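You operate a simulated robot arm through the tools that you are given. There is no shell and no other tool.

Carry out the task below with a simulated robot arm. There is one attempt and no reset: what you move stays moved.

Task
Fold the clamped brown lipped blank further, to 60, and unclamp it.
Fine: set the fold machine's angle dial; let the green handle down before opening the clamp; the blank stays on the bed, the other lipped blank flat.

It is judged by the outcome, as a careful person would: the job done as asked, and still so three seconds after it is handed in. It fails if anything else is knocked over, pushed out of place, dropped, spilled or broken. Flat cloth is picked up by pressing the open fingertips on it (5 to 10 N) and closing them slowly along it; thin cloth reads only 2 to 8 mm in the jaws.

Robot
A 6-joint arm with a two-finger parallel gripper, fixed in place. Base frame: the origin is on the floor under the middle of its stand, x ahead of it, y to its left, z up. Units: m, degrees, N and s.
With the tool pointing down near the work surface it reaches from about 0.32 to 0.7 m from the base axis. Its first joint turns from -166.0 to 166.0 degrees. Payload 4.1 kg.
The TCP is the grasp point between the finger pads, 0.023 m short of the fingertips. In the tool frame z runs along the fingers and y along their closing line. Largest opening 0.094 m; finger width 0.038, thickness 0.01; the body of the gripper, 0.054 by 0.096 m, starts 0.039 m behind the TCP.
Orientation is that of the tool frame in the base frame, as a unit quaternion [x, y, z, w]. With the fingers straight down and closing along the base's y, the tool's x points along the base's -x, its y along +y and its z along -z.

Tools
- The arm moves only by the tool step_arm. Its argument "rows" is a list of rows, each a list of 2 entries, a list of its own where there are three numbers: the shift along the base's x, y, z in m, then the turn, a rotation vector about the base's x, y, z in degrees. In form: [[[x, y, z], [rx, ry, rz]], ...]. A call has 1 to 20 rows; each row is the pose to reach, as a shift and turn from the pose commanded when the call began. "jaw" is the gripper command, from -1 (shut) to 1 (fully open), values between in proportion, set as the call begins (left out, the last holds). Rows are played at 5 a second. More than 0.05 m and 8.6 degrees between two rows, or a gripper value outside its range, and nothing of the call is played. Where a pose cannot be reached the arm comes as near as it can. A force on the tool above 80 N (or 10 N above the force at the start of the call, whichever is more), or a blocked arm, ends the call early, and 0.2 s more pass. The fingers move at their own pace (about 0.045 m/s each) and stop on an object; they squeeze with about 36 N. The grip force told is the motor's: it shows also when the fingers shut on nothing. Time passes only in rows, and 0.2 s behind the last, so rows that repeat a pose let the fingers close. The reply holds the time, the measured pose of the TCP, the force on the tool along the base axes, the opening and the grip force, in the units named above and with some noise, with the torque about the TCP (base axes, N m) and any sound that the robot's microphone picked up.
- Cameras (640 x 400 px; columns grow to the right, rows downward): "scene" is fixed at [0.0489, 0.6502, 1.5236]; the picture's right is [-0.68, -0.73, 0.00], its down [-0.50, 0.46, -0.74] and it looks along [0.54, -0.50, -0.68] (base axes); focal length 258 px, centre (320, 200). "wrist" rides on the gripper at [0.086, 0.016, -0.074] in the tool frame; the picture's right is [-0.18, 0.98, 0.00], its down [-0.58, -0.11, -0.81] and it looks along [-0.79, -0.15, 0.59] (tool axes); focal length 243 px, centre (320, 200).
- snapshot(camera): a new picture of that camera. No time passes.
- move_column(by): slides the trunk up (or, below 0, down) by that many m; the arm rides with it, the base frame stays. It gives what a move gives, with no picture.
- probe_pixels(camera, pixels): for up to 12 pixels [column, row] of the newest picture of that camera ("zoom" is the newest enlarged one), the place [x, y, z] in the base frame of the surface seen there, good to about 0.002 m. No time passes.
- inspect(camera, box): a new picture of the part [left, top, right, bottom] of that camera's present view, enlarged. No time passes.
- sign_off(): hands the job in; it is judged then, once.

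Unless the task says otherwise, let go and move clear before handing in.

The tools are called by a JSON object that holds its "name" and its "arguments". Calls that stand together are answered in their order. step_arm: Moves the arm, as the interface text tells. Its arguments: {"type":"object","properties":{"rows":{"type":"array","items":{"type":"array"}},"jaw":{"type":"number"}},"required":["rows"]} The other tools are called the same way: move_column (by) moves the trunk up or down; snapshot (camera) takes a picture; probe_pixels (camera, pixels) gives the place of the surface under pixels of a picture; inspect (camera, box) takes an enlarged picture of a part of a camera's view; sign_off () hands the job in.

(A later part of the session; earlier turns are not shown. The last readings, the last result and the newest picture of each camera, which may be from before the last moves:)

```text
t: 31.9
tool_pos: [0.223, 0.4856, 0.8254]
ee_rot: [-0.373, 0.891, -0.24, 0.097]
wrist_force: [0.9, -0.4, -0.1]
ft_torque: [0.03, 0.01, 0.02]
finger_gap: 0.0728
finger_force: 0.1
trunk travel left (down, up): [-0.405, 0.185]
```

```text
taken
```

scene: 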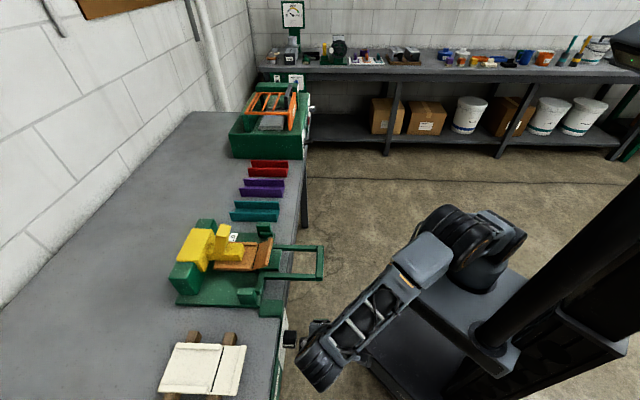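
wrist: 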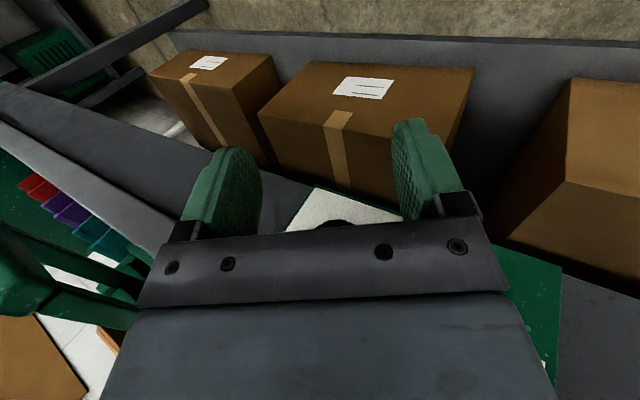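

The tilt is exactly -30° and the TCP is aligned with the knob axis at u=0.501. I'll slide straight forward onto the knob in small steps.

{"name": "step_arm", "arguments": {"rows": [[[0.007, 0.007, 0.0005], [0, 0, 0]], [[0.014, 0.014, 0.0005], [0, 0, 0]], [[0.021, 0.021, 0.0005], [0, 0, 0]], [[0.028, 0.028, 0.0005], [0, 0, 0]], [[0.0335, 0.0335, 0.0005], [0, 0, 0]], [[0.0335, 0.0335, 0.0005], [0, 0, 0]]]}}

{"name": "snapshot", "arguments": {"camera": "wrist"}}

{"name": "inspect", "arguments": {"camera": "scene", "box": [240, 280, 368, 380]}}

```text
t: 33.3
tool_pos: [0.2565, 0.5184, 0.8277]
ee_rot: [-0.373, 0.891, -0.24, 0.095]
wrist_force: [0.0, 0.0, 0.4]
ft_torque: [0.05, -0.01, -0.01]
finger_gap: 0.0728
finger_force: 0.1
trunk travel left (down, up): [-0.405, 0.185]
```

```text
taken
```

wrist: 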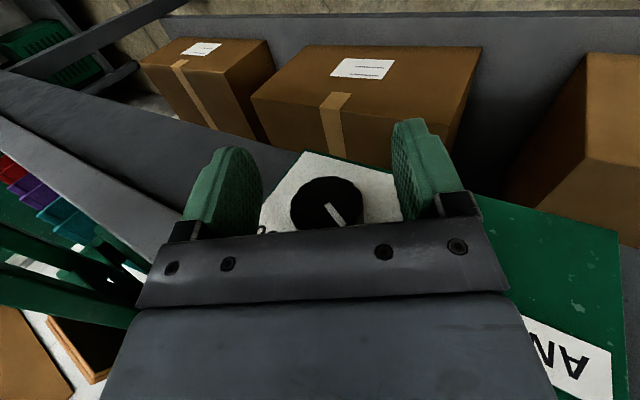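

```text
4.00 times, centred on (304, 330) of scene
```

zoom: 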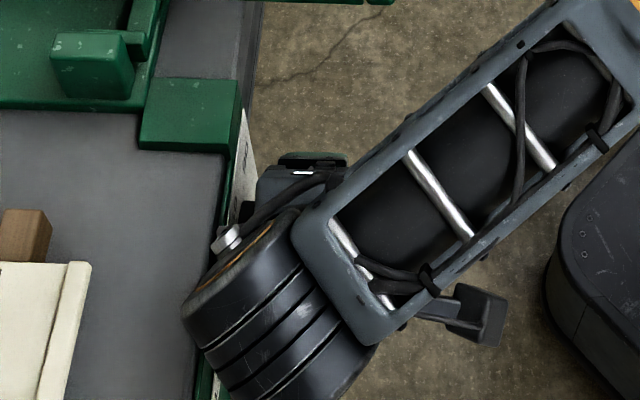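

The knob sits between the fingers at (330,203) with no contact force, at u=0.548. I'll advance 9 mm more and then close on the knob.

{"name": "step_arm", "arguments": {"rows": [[[0.0035, 0.0035, -0.001], [0, 0, 0]], [[0.0064, 0.0064, -0.0017], [0, 0, 0]], [[0.0064, 0.0064, -0.0017], [0, 0, 0]]]}}

{"name": "step_arm", "arguments": {"rows": [[[0, 0, 0], [0, 0, 0]], [[0, 0, 0], [0, 0, 0]], [[0, 0, 0], [0, 0, 0]], [[0, 0, 0], [0, 0, 0]]], "jaw": -1}}

{"name": "snapshot", "arguments": {"camera": "wrist"}}

```text
t: 34.0
tool_pos: [0.2543, 0.5181, 0.827]
ee_rot: [-0.372, 0.891, -0.245, 0.092]
wrist_force: [-38.4, -50.6, 19.2]
ft_torque: [4.1, -2.73, 1.89]
finger_gap: 0.073
finger_force: 0.0
trunk travel left (down, up): [-0.405, 0.185]
stopped in row 3: the force on the tool passed its limit at 83 N (the readings are from after the stop); the commanded pose is now the measured one
```

```text
t: 35.0
tool_pos: [0.2561, 0.5181, 0.8262]
ee_rot: [-0.371, 0.89, -0.246, 0.094]
wrist_force: [-51.4, -49.4, 23.8]
ft_torque: [3.15, -3.7, 1.6]
finger_gap: 0.0384
finger_force: 44.9
trunk travel left (down, up): [-0.405, 0.185]
```

```text
taken
```

wrist: 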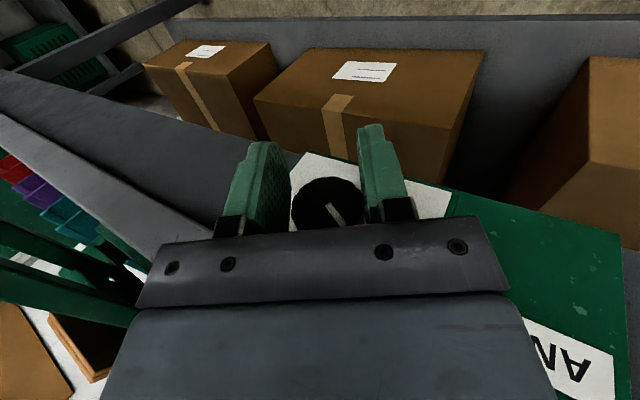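

The knob measures 0.0384 m across, but the thick part of the hand hits the panel's top edge (contact about 0.06 m behind the TCP), so only 3 mm of pad is on the knob. I'll open, back off, and come in again with the tool pitched forward about 25° so the hand leans away from the bench.

{"name": "step_arm", "arguments": {"rows": [[[-0.003, -0.003, 0], [0, 0, 0]], [[-0.003, -0.003, 0], [0, 0, 0]], [[-0.01, -0.01, 0], [0, 0, 0]], [[-0.02, -0.02, 0], [0, 0, 0]], [[-0.035, -0.035, 0], [0, 0, 0]], [[-0.045, -0.045, 0], [0, 0, 0]], [[-0.045, -0.045, 0], [0, 0, 0]]], "jaw": 0.55}}

{"name": "snapshot", "arguments": {"camera": "wrist"}}

```text
t: 36.6
tool_pos: [0.2157, 0.4785, 0.8227]
ee_rot: [-0.372, 0.891, -0.244, 0.091]
wrist_force: [-0.3, -0.1, -0.1]
ft_torque: [-0.01, 0.0, -0.02]
finger_gap: 0.0727
finger_force: 0.1
trunk travel left (down, up): [-0.405, 0.185]
```

```text
taken
```

wrist: 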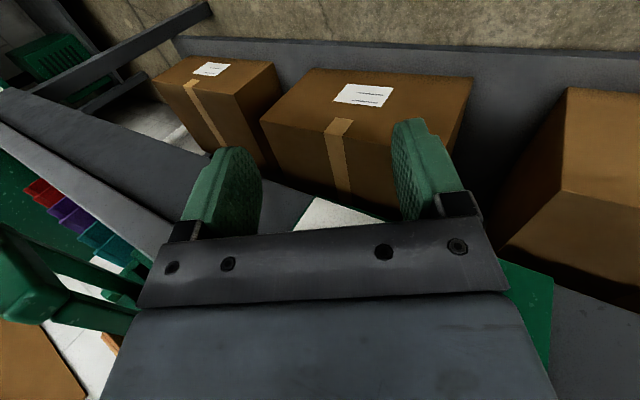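

The gripper is clear and force-free. I'll raise and straighten the tool, then lower the trunk 0.2 m so the forearm is flatter for the pitched approach.

{"name": "step_arm", "arguments": {"rows": [[[0, 0, 0.04], [4.4, 4.2, 0]], [[0, 0, 0.08], [8.8, 8.4, 0]], [[0, 0, 0.12], [13.2, 12.6, 0]], [[0, 0, 0.16], [17.6, 16.7, 0]], [[0, 0, 0.2], [22, 20.6, 0]], [[0, 0, 0.22], [22, 20.6, 0]]]}}

{"name": "move_column", "arguments": {"by": -0.2}}

{"name": "snapshot", "arguments": {"camera": "scene"}}

{"name": "snapshot", "arguments": {"camera": "wrist"}}

```text
t: 38.0
tool_pos: [0.2179, 0.4785, 1.0419]
ee_rot: [-0.384, 0.923, 0.0, -0.001]
wrist_force: [0.0, 1.1, 0.6]
ft_torque: [-0.02, 0.0, 0.02]
finger_gap: 0.0727
finger_force: 0.0
trunk travel left (down, up): [-0.405, 0.185]
```

```text
t: 40.2
tool_pos: [0.2178, 0.479, 0.8417]
ee_rot: [-0.385, 0.923, 0.0, 0.001]
wrist_force: [-0.2, -0.3, -0.9]
ft_torque: [0.01, 0.0, -0.01]
finger_gap: 0.073
finger_force: 0.1
trunk travel left (down, up): [-0.205, 0.385]
```

```text
taken
```

scene: 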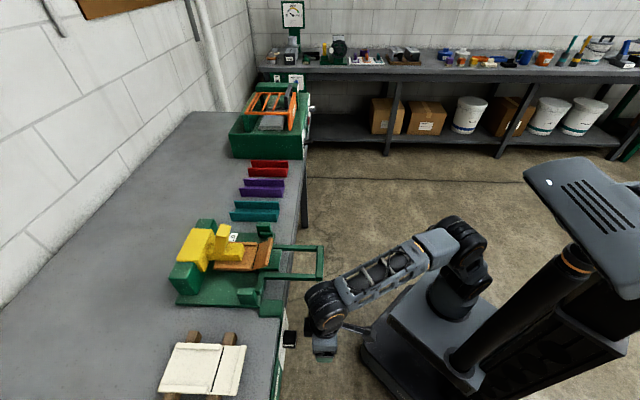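

```text
taken
```

wrist: 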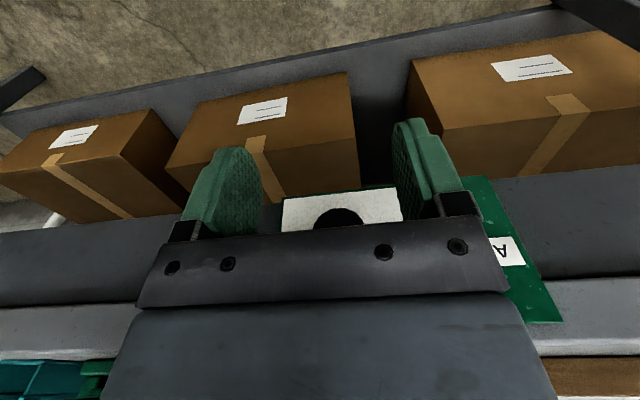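

The trunk is low now and the forearm flatter. I'll pitch the tool forward 25° in front of the knob.

{"name": "step_arm", "arguments": {"rows": [[[0, 0, -0.004], [4.4, -4.4, 0]], [[0, 0, -0.008], [8.8, -8.8, 0]], [[0, 0, -0.012], [13.2, -13.2, 0]], [[0, 0, -0.0157], [17.7, -17.7, 0]], [[0, 0, -0.0157], [17.7, -17.7, 0]]]}}

{"name": "snapshot", "arguments": {"camera": "wrist"}}

```text
t: 41.4
tool_pos: [0.2169, 0.4787, 0.8255]
ee_rot: [-0.377, 0.901, 0.082, 0.201]
wrist_force: [-0.3, -0.8, -0.5]
ft_torque: [0.0, 0.02, -0.02]
finger_gap: 0.0727
finger_force: 0.1
trunk travel left (down, up): [-0.205, 0.385]
```

```text
taken
```

wrist: 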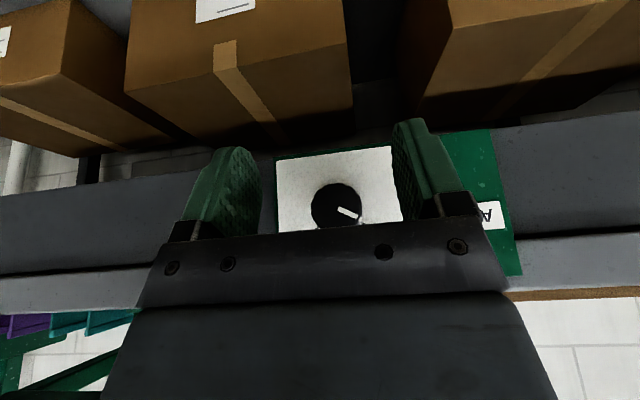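

At 25° pitch the knob is nicely framed at (335,207). I'll roll the tool -30° about the knob axis, then check before sliding on.

{"name": "step_arm", "arguments": {"rows": [[[0, 0, 0], [-5.3, -5.3, 0]], [[0, 0, 0], [-10.6, -10.6, 0]], [[0, 0, 0], [-15.9, -15.9, 0]], [[0, 0, 0], [-21.2, -21.2, 0]], [[0, 0, 0], [-21.2, -21.2, 0]]]}}

{"name": "snapshot", "arguments": {"camera": "wrist"}}

{"name": "inspect", "arguments": {"camera": "scene", "box": [200, 240, 400, 400]}}

```text
t: 42.6
tool_pos: [0.2178, 0.4785, 0.8248]
ee_rot: [-0.416, 0.848, -0.154, 0.29]
wrist_force: [-0.6, -0.1, -0.5]
ft_torque: [-0.04, 0.02, 0.01]
finger_gap: 0.0732
finger_force: 0.1
trunk travel left (down, up): [-0.205, 0.385]
```

```text
taken
```

wrist: 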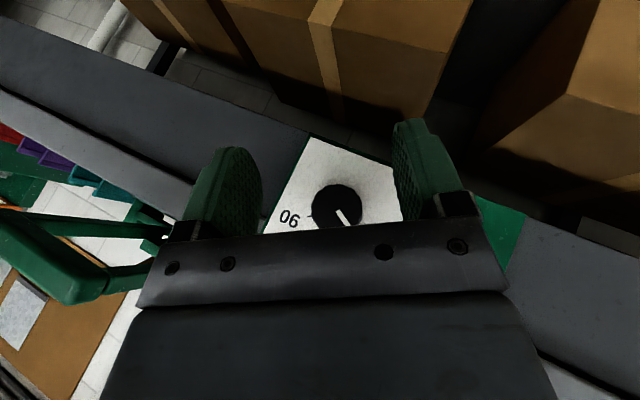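

```text
2.50 times, centred on (300, 320) of scene
```

zoom: 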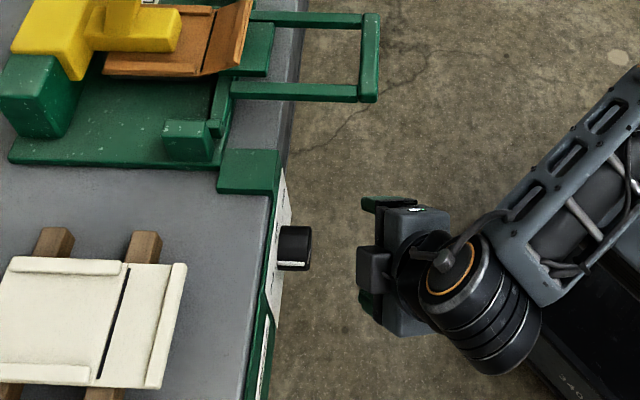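

The pose is right: u=0.492, w=0.184, z=0.825 with pitch and roll set. I'll slide forward 0.065 m onto the knob, watching the force.

{"name": "step_arm", "arguments": {"rows": [[[0.01, 0.01, 0.001], [0, 0, 0]], [[0.02, 0.02, 0.001], [0, 0, 0]], [[0.028, 0.028, 0.001], [0, 0, 0]], [[0.034, 0.034, 0.001], [0, 0, 0]], [[0.039, 0.039, 0.001], [0, 0, 0]], [[0.043, 0.044, 0.001], [0, 0, 0]], [[0.046, 0.047, 0.001], [0, 0, 0]]]}}

{"name": "snapshot", "arguments": {"camera": "wrist"}}

```text
t: 44.2
tool_pos: [0.2642, 0.5249, 0.8272]
ee_rot: [-0.415, 0.848, -0.155, 0.29]
wrist_force: [-0.1, -0.3, 0.2]
ft_torque: [0.0, 0.01, -0.01]
finger_gap: 0.0731
finger_force: 0.0
trunk travel left (down, up): [-0.205, 0.385]
```

```text
taken
```

wrist: 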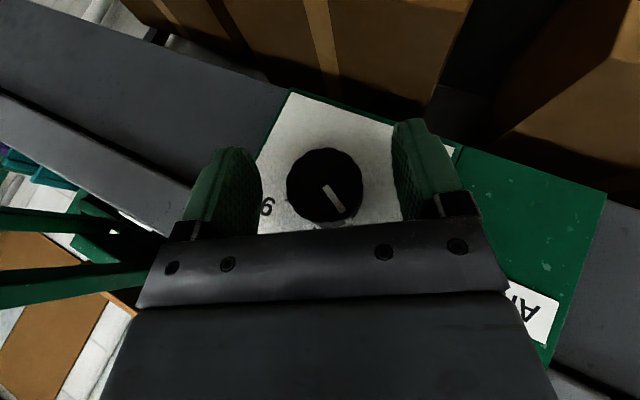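

The fingers straddle the knob with no contact. I'll measure the pointer precisely, then close on the knob.

{"name": "probe_pixels", "arguments": {"camera": "wrist", "pixels": [[288, 190], [362, 190], [325, 152], [325, 187], [344, 210], [327, 187], [310, 190]]}}

{"name": "step_arm", "arguments": {"rows": [[[0, 0, -0.0005], [0, 0, 0]], [[0, 0, -0.0005], [0, 0, 0]], [[0, 0, -0.0005], [0, 0, 0]], [[0, 0, -0.0005], [0, 0, 0]]], "jaw": -1}}

```text
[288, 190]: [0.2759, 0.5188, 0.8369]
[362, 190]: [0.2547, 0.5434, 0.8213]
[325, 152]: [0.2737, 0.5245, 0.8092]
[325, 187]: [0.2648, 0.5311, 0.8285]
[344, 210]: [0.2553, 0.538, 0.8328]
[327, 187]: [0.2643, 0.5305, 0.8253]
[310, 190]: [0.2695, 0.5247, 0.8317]
```

```text
t: 45.2
tool_pos: [0.2635, 0.526, 0.8268]
ee_rot: [-0.416, 0.848, -0.154, 0.29]
wrist_force: [-0.3, 1.7, -0.2]
ft_torque: [0.11, -0.11, 0.03]
finger_gap: 0.0387
finger_force: 44.8
trunk travel left (down, up): [-0.205, 0.385]
```

The knob is gripped at 0.0387 m with almost no side force. I'll turn it +30° about its axis.

{"name": "step_arm", "arguments": {"rows": [[[0, 0, 0], [3.5, 3.5, 0]], [[0, 0, 0], [7.1, 7.1, 0]], [[0, 0, 0], [10.6, 10.6, 0]], [[0, 0, 0], [14.1, 14.1, 0]], [[0, 0, 0], [17.7, 17.7, 0]], [[0, 0, 0], [21.2, 21.2, 0]], [[0, 0, 0], [21.2, 21.2, 0]]]}}

{"name": "snapshot", "arguments": {"camera": "wrist"}}

```text
t: 46.8
tool_pos: [0.2627, 0.5246, 0.8265]
ee_rot: [-0.376, 0.901, 0.083, 0.201]
wrist_force: [2.2, -2.8, 4.3]
ft_torque: [0.19, -0.21, -0.63]
finger_gap: 0.0389
finger_force: 45.4
trunk travel left (down, up): [-0.205, 0.385]
```

```text
taken
```

wrist: 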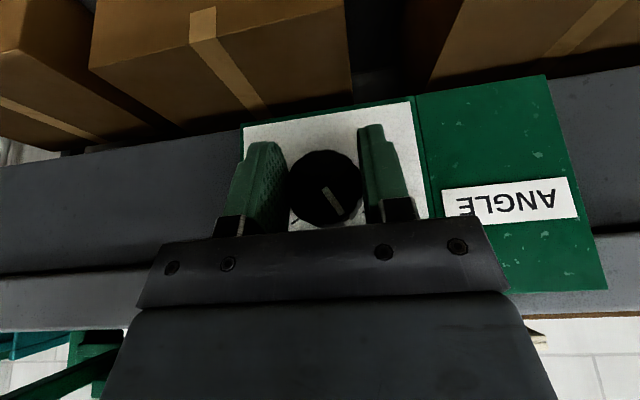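

The pointer turned with the hand (now about halfway to 60). I'll open, roll back 30°, and re-grip for the second half.

{"name": "step_arm", "arguments": {"rows": [[[0, 0, 0], [0, 0, 0]], [[0, 0, 0], [0, 0, 0]], [[0, 0, 0], [-5.3, -5.3, 0]], [[0, 0, 0], [-10.6, -10.6, 0]], [[0, 0, 0], [-15.9, -15.9, 0]], [[0, 0, 0], [-21.2, -21.2, 0]], [[0, 0, 0], [-21.2, -21.2, 0]]], "jaw": 0.55}}

{"name": "inspect", "arguments": {"camera": "wrist", "box": [240, 80, 440, 240]}}

{"name": "probe_pixels", "arguments": {"camera": "zoom", "pixels": [[275, 330], [275, 360], [275, 390], [340, 390], [200, 390], [275, 230]]}}

```text
t: 48.4
tool_pos: [0.264, 0.5268, 0.8259]
ee_rot: [-0.415, 0.848, -0.154, 0.291]
wrist_force: [-0.4, 0.4, 0.6]
ft_torque: [0.01, 0.0, 0.0]
finger_gap: 0.0728
finger_force: 0.1
trunk travel left (down, up): [-0.205, 0.385]
```

```text
2.50 times, centred on (340, 160) of wrist
```

zoom: 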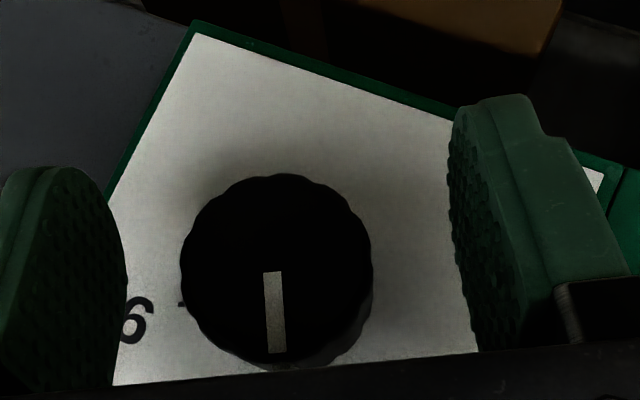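

```text
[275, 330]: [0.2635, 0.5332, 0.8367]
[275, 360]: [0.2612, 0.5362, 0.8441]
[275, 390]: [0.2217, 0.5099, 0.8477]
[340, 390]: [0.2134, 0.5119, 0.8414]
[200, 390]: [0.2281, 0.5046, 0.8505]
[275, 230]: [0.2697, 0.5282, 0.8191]
```

The knob holds its place and the pointer is now about 60° above horizontal. I'll grip again and turn the remaining 30°.

{"name": "probe_pixels", "arguments": {"camera": "zoom", "pixels": [[272, 280], [274, 300], [276, 320], [277, 343]]}}

{"name": "step_arm", "arguments": {"rows": [[[0, 0, 0], [0, 0, 0]], [[0, 0, 0], [0, 0, 0]], [[0, 0, 0], [0, 0, 0]], [[0, 0, 0], [0, 0, 0]]], "jaw": -1}}

{"name": "step_arm", "arguments": {"rows": [[[0, 0, 0], [3.5, 3.5, 0]], [[0, 0, 0], [7.1, 7.1, 0]], [[0, 0, 0], [10.6, 10.6, 0]], [[0, 0, 0], [14.1, 14.1, 0]], [[0, 0, 0], [17.7, 17.7, 0]], [[0, 0, 0], [21.2, 21.2, 0]], [[0, 0, 0], [21.2, 21.2, 0]]]}}

{"name": "step_arm", "arguments": {"rows": [[[0, 0, 0], [0, 0, 0]], [[0, 0, 0], [0, 0, 0]], [[-0.01, -0.01, 0], [0, 0, 0]], [[-0.03, -0.03, 0], [0, 0, 0]], [[-0.05, -0.05, 0], [0, 0, 0]], [[-0.05, -0.05, 0], [0, 0, 0]]], "jaw": 0.55}}

{"name": "snapshot", "arguments": {"camera": "wrist"}}

```text
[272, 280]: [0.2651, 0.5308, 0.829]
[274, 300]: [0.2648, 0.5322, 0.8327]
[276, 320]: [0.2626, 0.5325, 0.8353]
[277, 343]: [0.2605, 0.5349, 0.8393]
```

```text
t: 49.4
tool_pos: [0.2636, 0.5255, 0.8262]
ee_rot: [-0.415, 0.849, -0.154, 0.29]
wrist_force: [2.1, -2.2, 0.6]
ft_torque: [-0.09, 0.05, -0.23]
finger_gap: 0.039
finger_force: 45.0
trunk travel left (down, up): [-0.205, 0.385]
```

```text
t: 51.0
tool_pos: [0.2646, 0.5262, 0.825]
ee_rot: [-0.376, 0.901, 0.083, 0.201]
wrist_force: [7.6, 6.0, 4.9]
ft_torque: [0.14, -0.16, -0.43]
finger_gap: 0.0389
finger_force: 45.3
trunk travel left (down, up): [-0.205, 0.385]
```

```text
t: 52.4
tool_pos: [0.2156, 0.4763, 0.8276]
ee_rot: [-0.376, 0.901, 0.081, 0.2]
wrist_force: [0.6, 0.0, 0.4]
ft_torque: [0.04, 0.03, 0.03]
finger_gap: 0.0731
finger_force: 0.1
trunk travel left (down, up): [-0.205, 0.385]
```

```text
taken
```

wrist: 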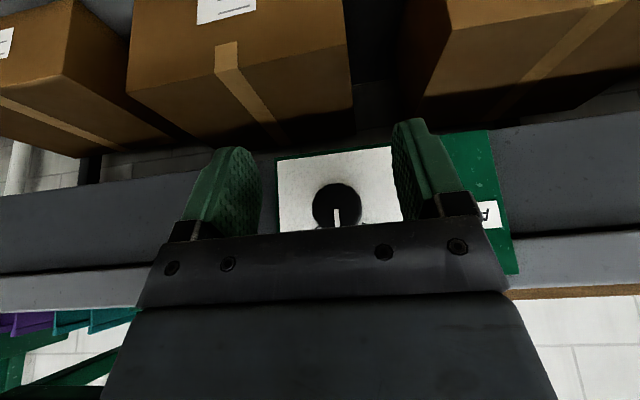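

The pointer now looks vertical, toward the 60 tick. I'll raise the hand and straighten it to check pointer against tick.

{"name": "step_arm", "arguments": {"rows": [[[0, 0, 0.03], [-4.4, 4.4, 0]], [[0, 0, 0.06], [-8.8, 8.8, 0]], [[0, 0, 0.09], [-13.2, 13.2, 0]], [[0, 0, 0.12], [-17.7, 17.7, 0]], [[0, 0, 0.16], [-17.7, 17.7, 0]], [[0, 0, 0.2], [-17.7, 17.7, 0]], [[0, 0, 0.2], [-17.7, 17.7, 0]]]}}

{"name": "snapshot", "arguments": {"camera": "wrist"}}

{"name": "inspect", "arguments": {"camera": "wrist", "box": [270, 100, 390, 210]}}

```text
t: 54.0
tool_pos: [0.2112, 0.4659, 1.016]
ee_rot: [-0.384, 0.923, -0.001, 0.001]
wrist_force: [-0.2, 0.3, 0.2]
ft_torque: [-0.02, -0.01, -0.01]
finger_gap: 0.073
finger_force: 0.2
out of reach, approached as far as the arm can: row 6, 7
trunk travel left (down, up): [-0.205, 0.385]
```

```text
taken
```

wrist: 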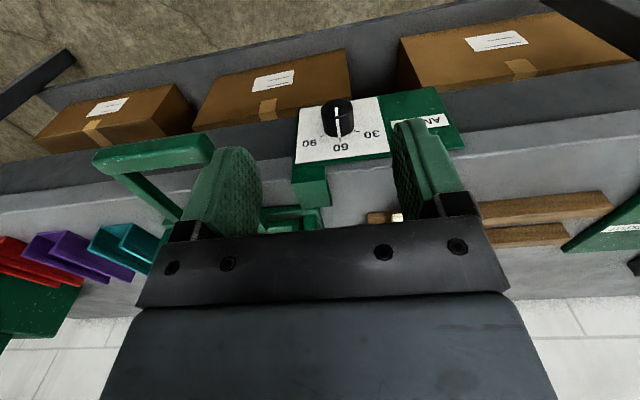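

```text
3.64 times, centred on (330, 155) of wrist
```

zoom: 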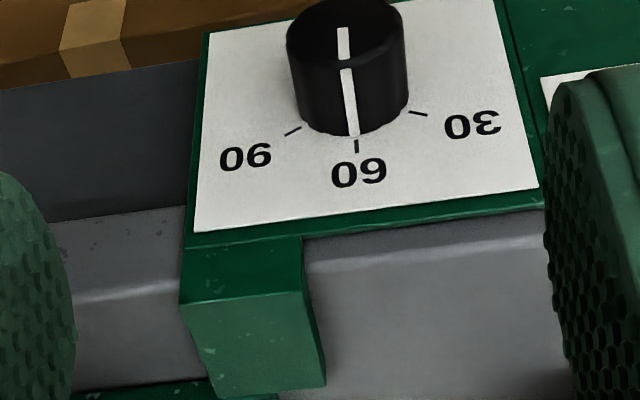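

The stripe lines up with the 60 tick. I'll zoom in to quantify any remaining offset.

{"name": "inspect", "arguments": {"camera": "wrist", "box": [318, 96, 366, 146]}}

{"name": "probe_pixels", "arguments": {"camera": "zoom", "pixels": [[215, 200], [230, 270], [238, 310], [243, 345], [248, 375]]}}

```text
8.00 times, centred on (342, 121) of wrist
```

zoom: 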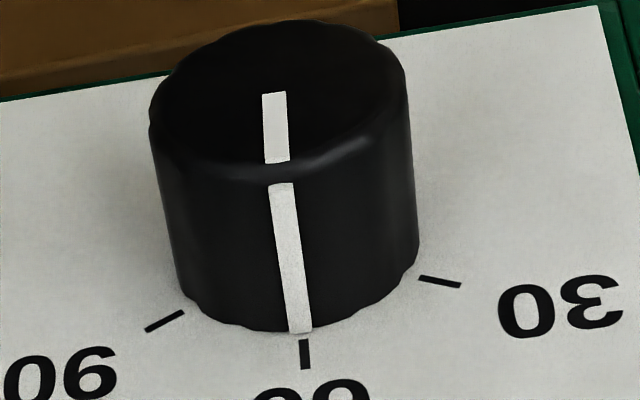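

```text
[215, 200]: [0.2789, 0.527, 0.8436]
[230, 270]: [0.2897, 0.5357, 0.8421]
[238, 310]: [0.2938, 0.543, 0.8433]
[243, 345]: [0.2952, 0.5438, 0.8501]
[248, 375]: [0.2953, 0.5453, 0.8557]
```

The dial reads 60 to within about half a degree. Next is the handle: I'll raise the trunk 0.12 m and move the hand in front of the handle for a close look.

{"name": "move_column", "arguments": {"by": 0.12}}

{"name": "step_arm", "arguments": {"rows": [[[0.003, -0.03, 0.01], [0, 0, 0]], [[0.006, -0.06, 0.02], [0, 0, 0]], [[0.009, -0.09, 0.03], [0, 0, 0]], [[0.012, -0.12, 0.04], [0, 0, 0]], [[0.015, -0.15, 0.04], [0, 0, 0]], [[0.017, -0.185, 0.04], [0, 0, 0]], [[0.017, -0.185, 0.04], [0, 0, 0]]]}}

{"name": "snapshot", "arguments": {"camera": "wrist"}}

{"name": "snapshot", "arguments": {"camera": "scene"}}

```text
t: 55.5
tool_pos: [0.2113, 0.4668, 1.136]
ee_rot: [-0.385, 0.923, 0.0, 0.002]
wrist_force: [0.4, 0.1, -0.7]
ft_torque: [-0.04, 0.04, -0.01]
finger_gap: 0.0727
finger_force: 0.0
trunk travel left (down, up): [-0.325, 0.265]
```

```text
t: 57.1
tool_pos: [0.2279, 0.2829, 1.1744]
ee_rot: [-0.386, 0.923, 0.0, 0.001]
wrist_force: [0.1, 0.2, -0.1]
ft_torque: [-0.01, 0.02, 0.0]
finger_gap: 0.0731
finger_force: 0.1
trunk travel left (down, up): [-0.325, 0.265]
```

```text
taken
```

wrist: 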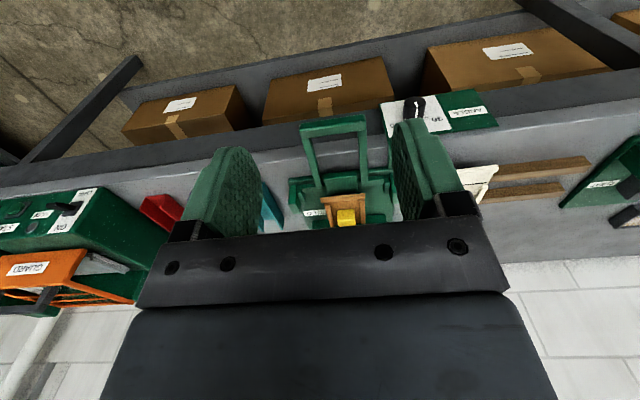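

```text
taken
```

scene: 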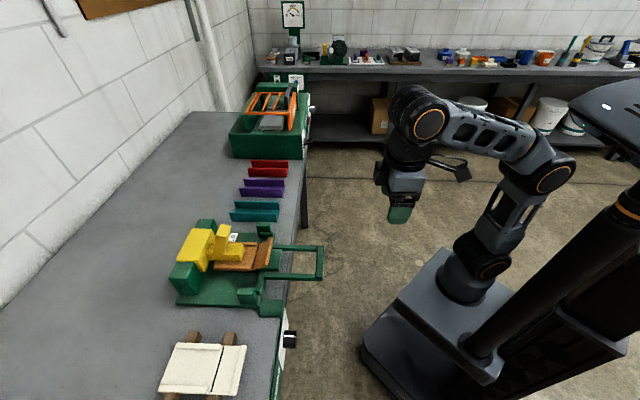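

{"name": "inspect", "arguments": {"camera": "wrist", "box": [275, 100, 405, 235]}}

{"name": "probe_pixels", "arguments": {"camera": "zoom", "pixels": [[90, 70], [185, 55], [275, 45], [185, 72], [185, 40], [130, 160], [265, 150], [150, 270], [255, 250], [190, 240], [200, 290], [220, 345]]}}

{"name": "inspect", "arguments": {"camera": "scene", "box": [255, 225, 335, 295]}}

{"name": "probe_pixels", "arguments": {"camera": "zoom", "pixels": [[530, 120], [535, 200], [530, 290], [555, 200], [515, 200], [440, 115], [440, 310], [300, 110], [300, 310], [555, 280], [545, 330], [200, 250]]}}

```text
2.96 times, centred on (340, 168) of wrist
```

zoom: 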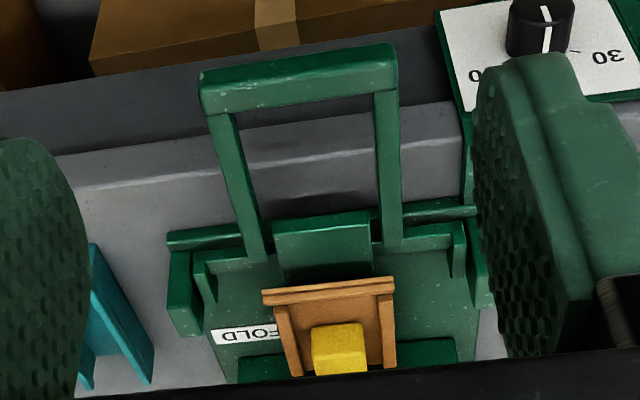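

```text
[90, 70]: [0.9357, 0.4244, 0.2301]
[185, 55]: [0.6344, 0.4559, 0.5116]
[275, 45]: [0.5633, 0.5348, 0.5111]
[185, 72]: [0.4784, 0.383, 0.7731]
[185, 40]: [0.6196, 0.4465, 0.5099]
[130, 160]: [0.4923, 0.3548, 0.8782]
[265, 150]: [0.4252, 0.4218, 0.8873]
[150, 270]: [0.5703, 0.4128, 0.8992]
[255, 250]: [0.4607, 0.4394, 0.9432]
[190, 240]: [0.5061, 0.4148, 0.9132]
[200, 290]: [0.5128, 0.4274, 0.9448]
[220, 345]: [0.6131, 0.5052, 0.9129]
```

```text
5.71 times, centred on (295, 260) of scene
```

zoom: 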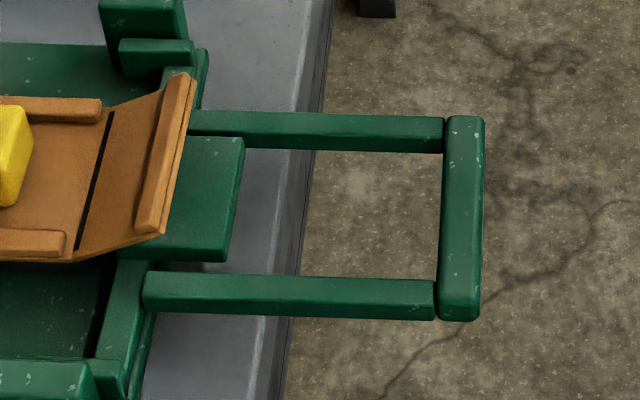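

```text
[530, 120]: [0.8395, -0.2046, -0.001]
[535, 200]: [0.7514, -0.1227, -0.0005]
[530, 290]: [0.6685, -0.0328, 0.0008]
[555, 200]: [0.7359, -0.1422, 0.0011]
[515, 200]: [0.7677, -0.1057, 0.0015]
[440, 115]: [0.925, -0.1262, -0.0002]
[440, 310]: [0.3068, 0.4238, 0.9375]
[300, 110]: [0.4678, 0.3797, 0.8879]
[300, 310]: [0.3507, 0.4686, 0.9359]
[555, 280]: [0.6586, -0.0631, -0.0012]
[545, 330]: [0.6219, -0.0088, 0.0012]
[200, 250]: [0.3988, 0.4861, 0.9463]
```

My pixels missed the bar; it spans zoom columns 443-485. I'll probe the bar and arms again.

{"name": "probe_pixels", "arguments": {"camera": "zoom", "pixels": [[460, 125], [460, 200], [460, 300], [447, 200], [478, 200], [482, 200], [460, 318], [350, 128], [350, 295], [350, 145], [350, 312], [240, 200]]}}

{"name": "inspect", "arguments": {"camera": "wrist", "box": [275, 100, 405, 235]}}

{"name": "probe_pixels", "arguments": {"camera": "zoom", "pixels": [[215, 95], [300, 85], [380, 75], [300, 65], [300, 100], [240, 180], [388, 170], [320, 230], [320, 250], [210, 240], [440, 215], [320, 270]]}}

```text
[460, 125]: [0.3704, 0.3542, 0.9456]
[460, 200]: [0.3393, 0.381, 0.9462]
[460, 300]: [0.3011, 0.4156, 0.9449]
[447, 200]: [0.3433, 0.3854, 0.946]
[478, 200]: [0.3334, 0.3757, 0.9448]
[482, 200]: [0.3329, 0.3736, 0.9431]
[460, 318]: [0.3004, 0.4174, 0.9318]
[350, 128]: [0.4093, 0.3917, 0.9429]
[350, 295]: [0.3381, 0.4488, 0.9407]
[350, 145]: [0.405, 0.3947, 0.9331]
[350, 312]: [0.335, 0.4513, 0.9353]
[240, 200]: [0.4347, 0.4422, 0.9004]
```

```text
2.96 times, centred on (340, 168) of wrist
```

zoom: 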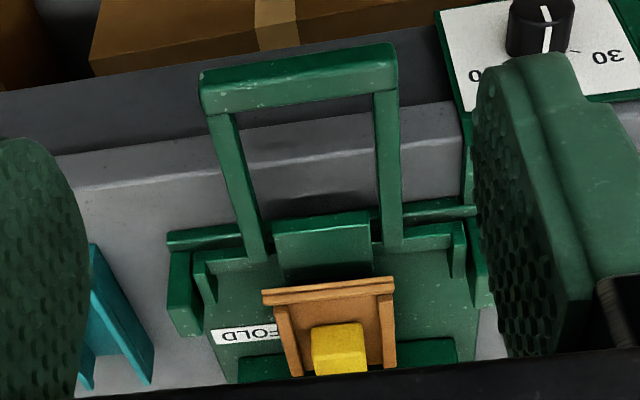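

```text
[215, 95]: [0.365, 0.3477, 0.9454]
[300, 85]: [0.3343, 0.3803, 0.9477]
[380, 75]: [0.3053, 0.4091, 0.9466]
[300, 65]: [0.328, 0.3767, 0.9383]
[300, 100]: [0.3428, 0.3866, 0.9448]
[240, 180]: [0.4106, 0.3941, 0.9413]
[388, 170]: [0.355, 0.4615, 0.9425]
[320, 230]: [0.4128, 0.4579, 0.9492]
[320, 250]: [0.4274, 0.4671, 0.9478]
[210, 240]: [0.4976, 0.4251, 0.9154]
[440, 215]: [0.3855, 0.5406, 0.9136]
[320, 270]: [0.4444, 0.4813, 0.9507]
```

The handle bar spans u 0.498–0.517, top z≈0.946, w -0.02 to 0.086, and the hinge is near u≈0.678, z≈0.95. I'll yaw the tool 90° so the fingers can straddle the bar above and below.

{"name": "step_arm", "arguments": {"rows": [[[0.003, 0.003, 0], [0, 0, 7.5]], [[0.006, 0.006, 0], [0, 0, 15]], [[0.009, 0.009, 0], [0, 0, 22.5]], [[0.012, 0.012, 0], [0, 0, 30]], [[0.015, 0.015, 0], [0, 0, 37.5]], [[0.018, 0.018, 0], [0, 0, 45]], [[0.021, 0.021, 0], [0, 0, 52.5]], [[0.024, 0.024, 0], [0, 0, 60]], [[0.027, 0.027, 0], [0, 0, 67.5]], [[0.028, 0.028, 0], [0, 0, 75]], [[0.028, 0.028, 0], [0, 0, 82.5]], [[0.028, 0.028, 0], [0, 0, 90]], [[0.028, 0.028, 0], [0, 0, 90]]], "jaw": 0.0}}

```text
t: 59.9
tool_pos: [0.2564, 0.3089, 1.1767]
ee_rot: [0.925, -0.379, 0.0, -0.001]
wrist_force: [0.1, -0.5, 0.6]
ft_torque: [0.0, -0.02, 0.01]
finger_gap: 0.0467
finger_force: 0.0
trunk travel left (down, up): [-0.325, 0.265]
```

The tool is yawed as planned. I'll pitch it forward 40° and bring it to a pre-grasp 0.1 m back from the bar along the finger direction.

{"name": "step_arm", "arguments": {"rows": [[[0.005, 0.004, -0.02], [4.7, -4.7, 0]], [[0.01, 0.008, -0.045], [9.4, -9.4, 0]], [[0.016, 0.013, -0.07], [14.1, -14.1, 0]], [[0.022, 0.018, -0.1], [18.9, -18.9, 0]], [[0.028, 0.024, -0.13], [23.6, -23.6, 0]], [[0.0342, 0.0285, -0.164], [28.3, -28.3, 0]], [[0.0342, 0.0285, -0.164], [28.3, -28.3, 0]]]}}

{"name": "snapshot", "arguments": {"camera": "wrist"}}

{"name": "snapshot", "arguments": {"camera": "scene"}}

```text
t: 61.5
tool_pos: [0.2926, 0.3378, 1.0145]
ee_rot: [0.868, -0.358, 0.132, -0.317]
wrist_force: [-0.6, 0.3, 0.1]
ft_torque: [-0.02, -0.01, 0.02]
finger_gap: 0.047
finger_force: 0.0
trunk travel left (down, up): [-0.325, 0.265]
```

```text
taken
```

wrist: 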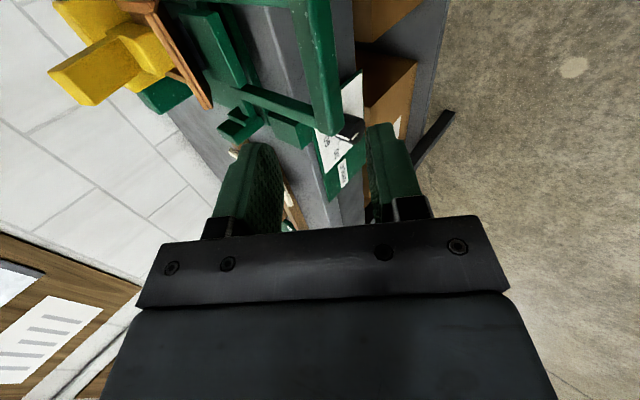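

```text
taken
```

scene: 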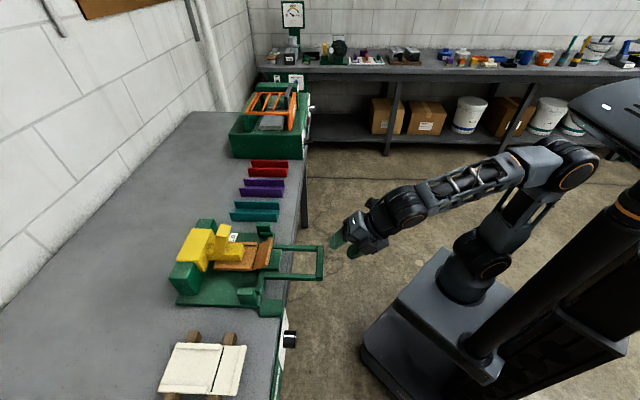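

The fingers point at the bar and the bar runs between them in view (315,90). I'll move in 0.1 m along the finger direction so the bar sits in the open jaw.

{"name": "step_arm", "arguments": {"rows": [[[0.011, 0.011, -0.0195], [0, 0, 0]], [[0.022, 0.022, -0.039], [0, 0, 0]], [[0.033, 0.033, -0.0585], [0, 0, 0]], [[0.0385, 0.0385, -0.068], [0, 0, 0]], [[0.044, 0.044, -0.0785], [0, 0, 0]], [[0.044, 0.044, -0.0785], [0, 0, 0]]]}}

{"name": "snapshot", "arguments": {"camera": "wrist"}}

{"name": "inspect", "arguments": {"camera": "scene", "box": [230, 200, 390, 310]}}

```text
t: 62.9
tool_pos: [0.3343, 0.3841, 0.9341]
ee_rot: [0.869, -0.357, 0.132, -0.316]
wrist_force: [0.6, -0.2, 0.3]
ft_torque: [0.0, 0.01, -0.01]
finger_gap: 0.0471
finger_force: 0.1
trunk travel left (down, up): [-0.325, 0.265]
```

```text
taken
```

wrist: 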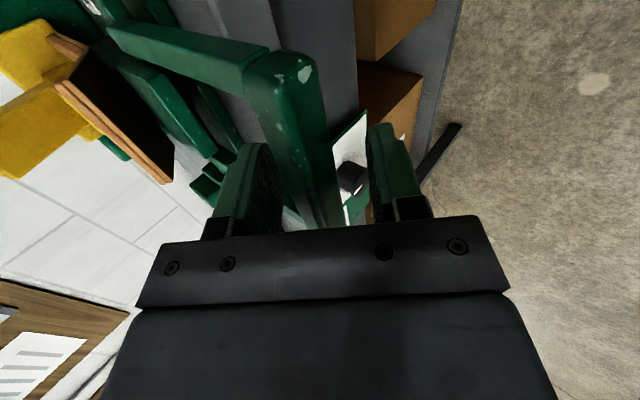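

```text
3.64 times, centred on (310, 255) of scene
```

zoom: 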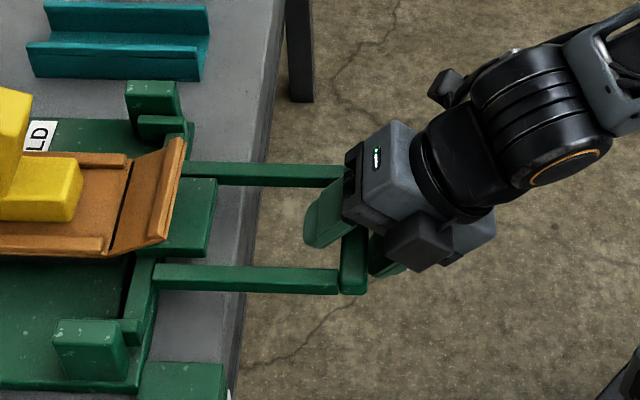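

The bar sits between the fingers at the TCP with no force. I'll narrow the jaw to a loose cage (~0.034 m) and swing the handle up along its arc to about 30°.

{"name": "step_arm", "arguments": {"rows": [[[0, 0, 0], [0, 0, 0]], [[0, 0, 0], [0, 0, 0]], [[-0.0006, -0.0006, 0.0149], [0, 0, 0]], [[-0.0001, -0.0001, 0.0298], [0, 0, 0]], [[0.0012, 0.0012, 0.0445], [0, 0, 0]], [[0.0034, 0.0034, 0.0591], [0, 0, 0]], [[0.0065, 0.0065, 0.0733], [0, 0, 0]], [[0.0105, 0.0105, 0.0871], [0, 0, 0]]], "jaw": -0.28}}

{"name": "snapshot", "arguments": {"camera": "wrist"}}

{"name": "inspect", "arguments": {"camera": "scene", "box": [170, 190, 390, 320]}}

```text
t: 64.7
tool_pos: [0.3443, 0.3925, 1.0196]
ee_rot: [0.869, -0.356, 0.131, -0.317]
wrist_force: [-3.0, -1.9, -1.3]
ft_torque: [-0.06, 0.04, -0.09]
finger_gap: 0.0356
finger_force: 1.4
trunk travel left (down, up): [-0.325, 0.265]
```

```text
taken
```

wrist: 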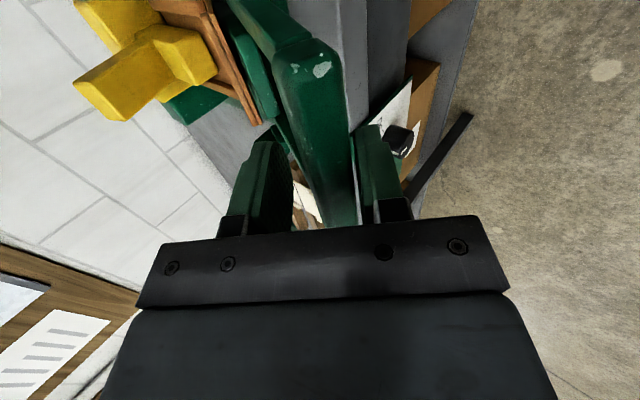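

```text
2.91 times, centred on (280, 255) of scene
```

zoom: 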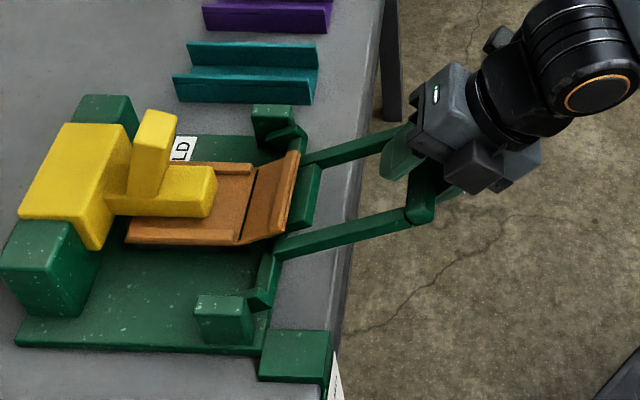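

The handle swings freely and the leaf now lies against the flange at about 30° (force ~4 N). I'll continue the arc slowly to about 50° and watch the force.

{"name": "step_arm", "arguments": {"rows": [[[0.0023, 0.0023, 0.0067], [0, 0, 0]], [[0.0048, 0.0048, 0.0133], [0, 0, 0]], [[0.0075, 0.0075, 0.0197], [0, 0, 0]], [[0.0104, 0.0104, 0.0259], [0, 0, 0]], [[0.0135, 0.0135, 0.032], [0, 0, 0]], [[0.0168, 0.0168, 0.0378], [0, 0, 0]], [[0.0202, 0.0202, 0.0434], [0, 0, 0]], [[0.0238, 0.0238, 0.0488], [0, 0, 0]]]}}

{"name": "inspect", "arguments": {"camera": "scene", "box": [170, 190, 390, 320]}}

```text
t: 66.5
tool_pos: [0.3698, 0.4158, 1.0695]
ee_rot: [0.869, -0.357, 0.13, -0.316]
wrist_force: [-2.5, -0.9, -1.1]
ft_torque: [0.01, 0.01, -0.07]
finger_gap: 0.0351
finger_force: 1.0
trunk travel left (down, up): [-0.325, 0.265]
```

```text
2.91 times, centred on (280, 255) of scene
```

zoom: 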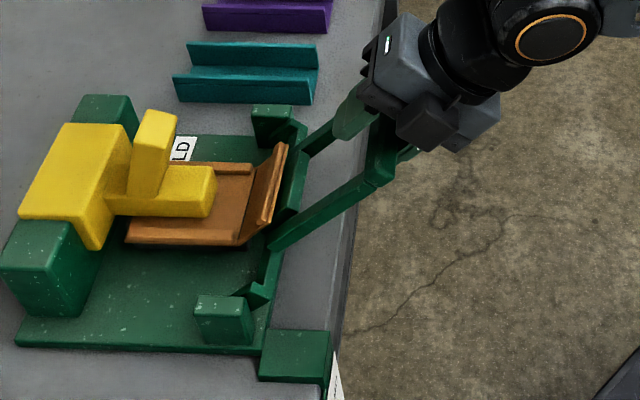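

The flange is bending with the leaf at only about 3 N. I'll carry on to the commanded 60° point and then feel for the stop.

{"name": "step_arm", "arguments": {"rows": [[[0.0037, 0.0037, 0.0053], [0, 0, 0]], [[0.0077, 0.0077, 0.0102], [0, 0, 0]], [[0.0118, 0.0118, 0.0149], [0, 0, 0]], [[0.016, 0.016, 0.0193], [0, 0, 0]]]}}

{"name": "snapshot", "arguments": {"camera": "wrist"}}

{"name": "inspect", "arguments": {"camera": "scene", "box": [170, 190, 390, 320]}}

```text
t: 67.5
tool_pos: [0.3842, 0.4314, 1.0869]
ee_rot: [0.869, -0.358, 0.131, -0.315]
wrist_force: [-1.5, -0.6, 0.4]
ft_torque: [0.03, 0.05, -0.02]
finger_gap: 0.035
finger_force: 1.0
trunk travel left (down, up): [-0.325, 0.265]
```

```text
taken
```

wrist: 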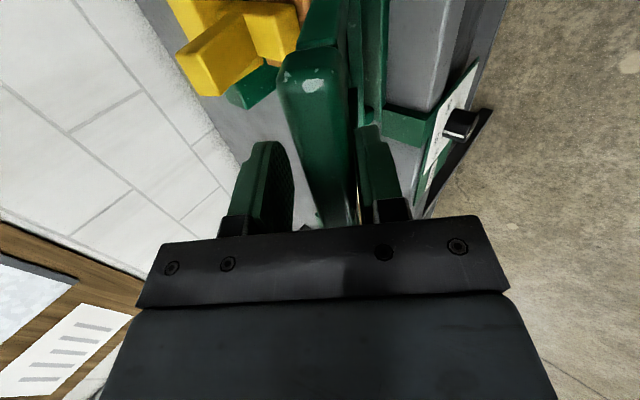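

```text
2.91 times, centred on (280, 255) of scene
```

zoom: 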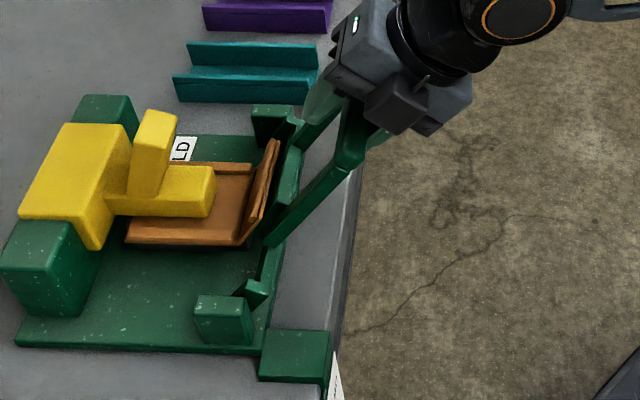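

There is no stop felt yet at about 58°. I'll measure the actual handle angle from the arm in this picture.

{"name": "probe_pixels", "arguments": {"camera": "zoom", "pixels": [[280, 232], [295, 217], [310, 200], [325, 185], [335, 175], [272, 160], [262, 190], [255, 210], [278, 150], [285, 180], [290, 200], [280, 205]]}}

```text
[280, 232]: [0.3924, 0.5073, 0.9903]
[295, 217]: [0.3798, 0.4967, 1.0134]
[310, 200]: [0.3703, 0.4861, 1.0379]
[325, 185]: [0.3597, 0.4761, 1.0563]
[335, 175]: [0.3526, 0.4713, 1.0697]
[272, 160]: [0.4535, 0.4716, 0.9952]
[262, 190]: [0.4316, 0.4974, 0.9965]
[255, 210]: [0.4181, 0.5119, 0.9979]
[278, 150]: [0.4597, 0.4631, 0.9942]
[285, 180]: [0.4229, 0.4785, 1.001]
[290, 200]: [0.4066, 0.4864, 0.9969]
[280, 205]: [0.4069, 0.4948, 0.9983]
```

The handle arm is at about 56–57°, so 3–4° more remain. I'll advance in small steps and watch for the stop.

{"name": "step_arm", "arguments": {"rows": [[[0.0022, 0.0022, 0.0022], [0, 0, 0]], [[0.0044, 0.0044, 0.0042], [0, 0, 0]]]}}

{"name": "step_arm", "arguments": {"rows": [[[0.0018, 0.0018, 0.0016], [0, 0, 0]], [[0.0018, 0.0018, 0.0016], [0, 0, 0]]]}}

{"name": "inspect", "arguments": {"camera": "scene", "box": [170, 190, 390, 320]}}

{"name": "probe_pixels", "arguments": {"camera": "zoom", "pixels": [[280, 230], [290, 218], [300, 207], [310, 196], [320, 182], [330, 170]]}}

```text
t: 68.1
tool_pos: [0.3884, 0.4352, 1.0926]
ee_rot: [0.869, -0.357, 0.131, -0.317]
wrist_force: [-3.3, -1.1, -1.6]
ft_torque: [0.01, 0.04, -0.07]
finger_gap: 0.035
finger_force: 1.6
trunk travel left (down, up): [-0.325, 0.265]
```

```text
t: 68.7
tool_pos: [0.3893, 0.4372, 1.0935]
ee_rot: [0.87, -0.357, 0.13, -0.315]
wrist_force: [-0.6, -0.2, -1.8]
ft_torque: [-0.02, 0.02, -0.04]
finger_gap: 0.0349
finger_force: 1.0
trunk travel left (down, up): [-0.325, 0.265]
```

```text
2.91 times, centred on (280, 255) of scene
```

zoom: 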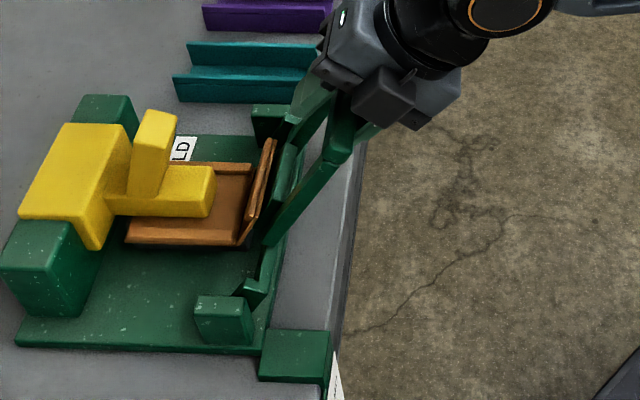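

```text
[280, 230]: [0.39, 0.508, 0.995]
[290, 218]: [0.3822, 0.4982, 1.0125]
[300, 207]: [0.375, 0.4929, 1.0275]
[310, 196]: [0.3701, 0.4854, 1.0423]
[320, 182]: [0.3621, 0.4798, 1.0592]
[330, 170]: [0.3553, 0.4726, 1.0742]
```

The handle is at about 58° and still no stop. I'll advance another degree at a time.

{"name": "step_arm", "arguments": {"rows": [[[0.001, 0.001, 0.0008], [0, 0, 0]], [[0.0019, 0.0019, 0.0015], [0, 0, 0]], [[0.0019, 0.0019, 0.0015], [0, 0, 0]]]}}

{"name": "step_arm", "arguments": {"rows": [[[0.001, 0.001, 0.0008], [0, 0, 0]], [[0.0019, 0.0019, 0.0015], [0, 0, 0]], [[0.0019, 0.0019, 0.0015], [0, 0, 0]]]}}

{"name": "inspect", "arguments": {"camera": "scene", "box": [170, 190, 390, 320]}}

{"name": "probe_pixels", "arguments": {"camera": "zoom", "pixels": [[278, 230], [288, 217], [298, 204], [308, 192], [318, 178], [328, 165], [255, 205], [265, 175], [272, 150]]}}

```text
t: 69.5
tool_pos: [0.3931, 0.4388, 1.0958]
ee_rot: [0.87, -0.357, 0.13, -0.315]
wrist_force: [-3.0, -10.6, -5.7]
ft_torque: [-0.03, 0.11, -0.14]
finger_gap: 0.0389
finger_force: 5.7
trunk travel left (down, up): [-0.325, 0.265]
```

```text
t: 70.3
tool_pos: [0.3937, 0.4421, 1.0984]
ee_rot: [0.87, -0.357, 0.131, -0.315]
wrist_force: [-10.9, -17.4, -13.2]
ft_torque: [-0.01, 0.29, -0.32]
finger_gap: 0.0446
finger_force: 12.0
trunk travel left (down, up): [-0.325, 0.265]
```

```text
2.91 times, centred on (280, 255) of scene
```

zoom: 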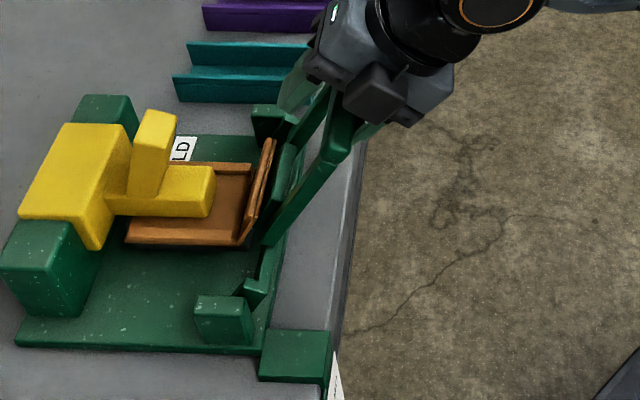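

```text
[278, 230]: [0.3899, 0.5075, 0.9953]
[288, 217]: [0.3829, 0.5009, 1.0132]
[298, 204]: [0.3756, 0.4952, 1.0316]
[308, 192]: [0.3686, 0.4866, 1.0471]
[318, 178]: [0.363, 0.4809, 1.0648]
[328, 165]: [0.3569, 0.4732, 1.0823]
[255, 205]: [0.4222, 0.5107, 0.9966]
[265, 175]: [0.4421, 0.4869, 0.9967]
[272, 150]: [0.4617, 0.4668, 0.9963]
```

The stop is reached: force about 24 N and the handle arm at about 61° by the probes. I'll lower the handle back along the arc to about 20°.

{"name": "step_arm", "arguments": {"rows": [[[-0.0089, -0.0089, -0.0081], [0, 0, 0]], [[-0.0172, -0.0172, -0.0172], [0, 0, 0]], [[-0.0249, -0.0249, -0.0274], [0, 0, 0]], [[-0.032, -0.032, -0.0384], [0, 0, 0]], [[-0.0383, -0.0383, -0.0503], [0, 0, 0]], [[-0.0439, -0.0439, -0.0629], [0, 0, 0]], [[-0.0487, -0.0487, -0.0762], [0, 0, 0]], [[-0.0527, -0.0527, -0.09], [0, 0, 0]], [[-0.0558, -0.0558, -0.1042], [0, 0, 0]]]}}

{"name": "inspect", "arguments": {"camera": "scene", "box": [170, 190, 390, 320]}}

```text
t: 72.3
tool_pos: [0.3409, 0.3873, 0.993]
ee_rot: [0.869, -0.357, 0.132, -0.316]
wrist_force: [0.8, 0.7, 0.6]
ft_torque: [-0.01, 0.01, 0.0]
finger_gap: 0.0341
finger_force: 0.1
trunk travel left (down, up): [-0.325, 0.265]
```

```text
2.91 times, centred on (280, 255) of scene
```

zoom: 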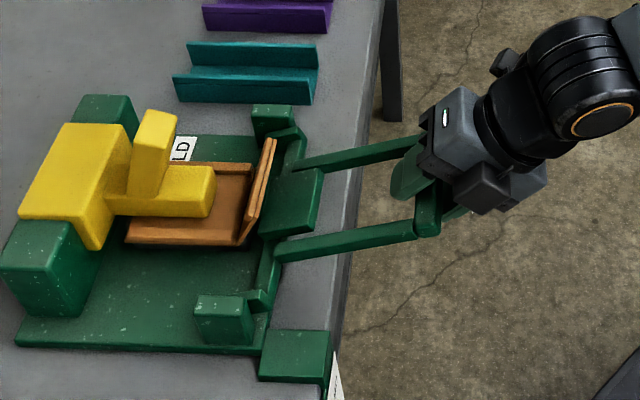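

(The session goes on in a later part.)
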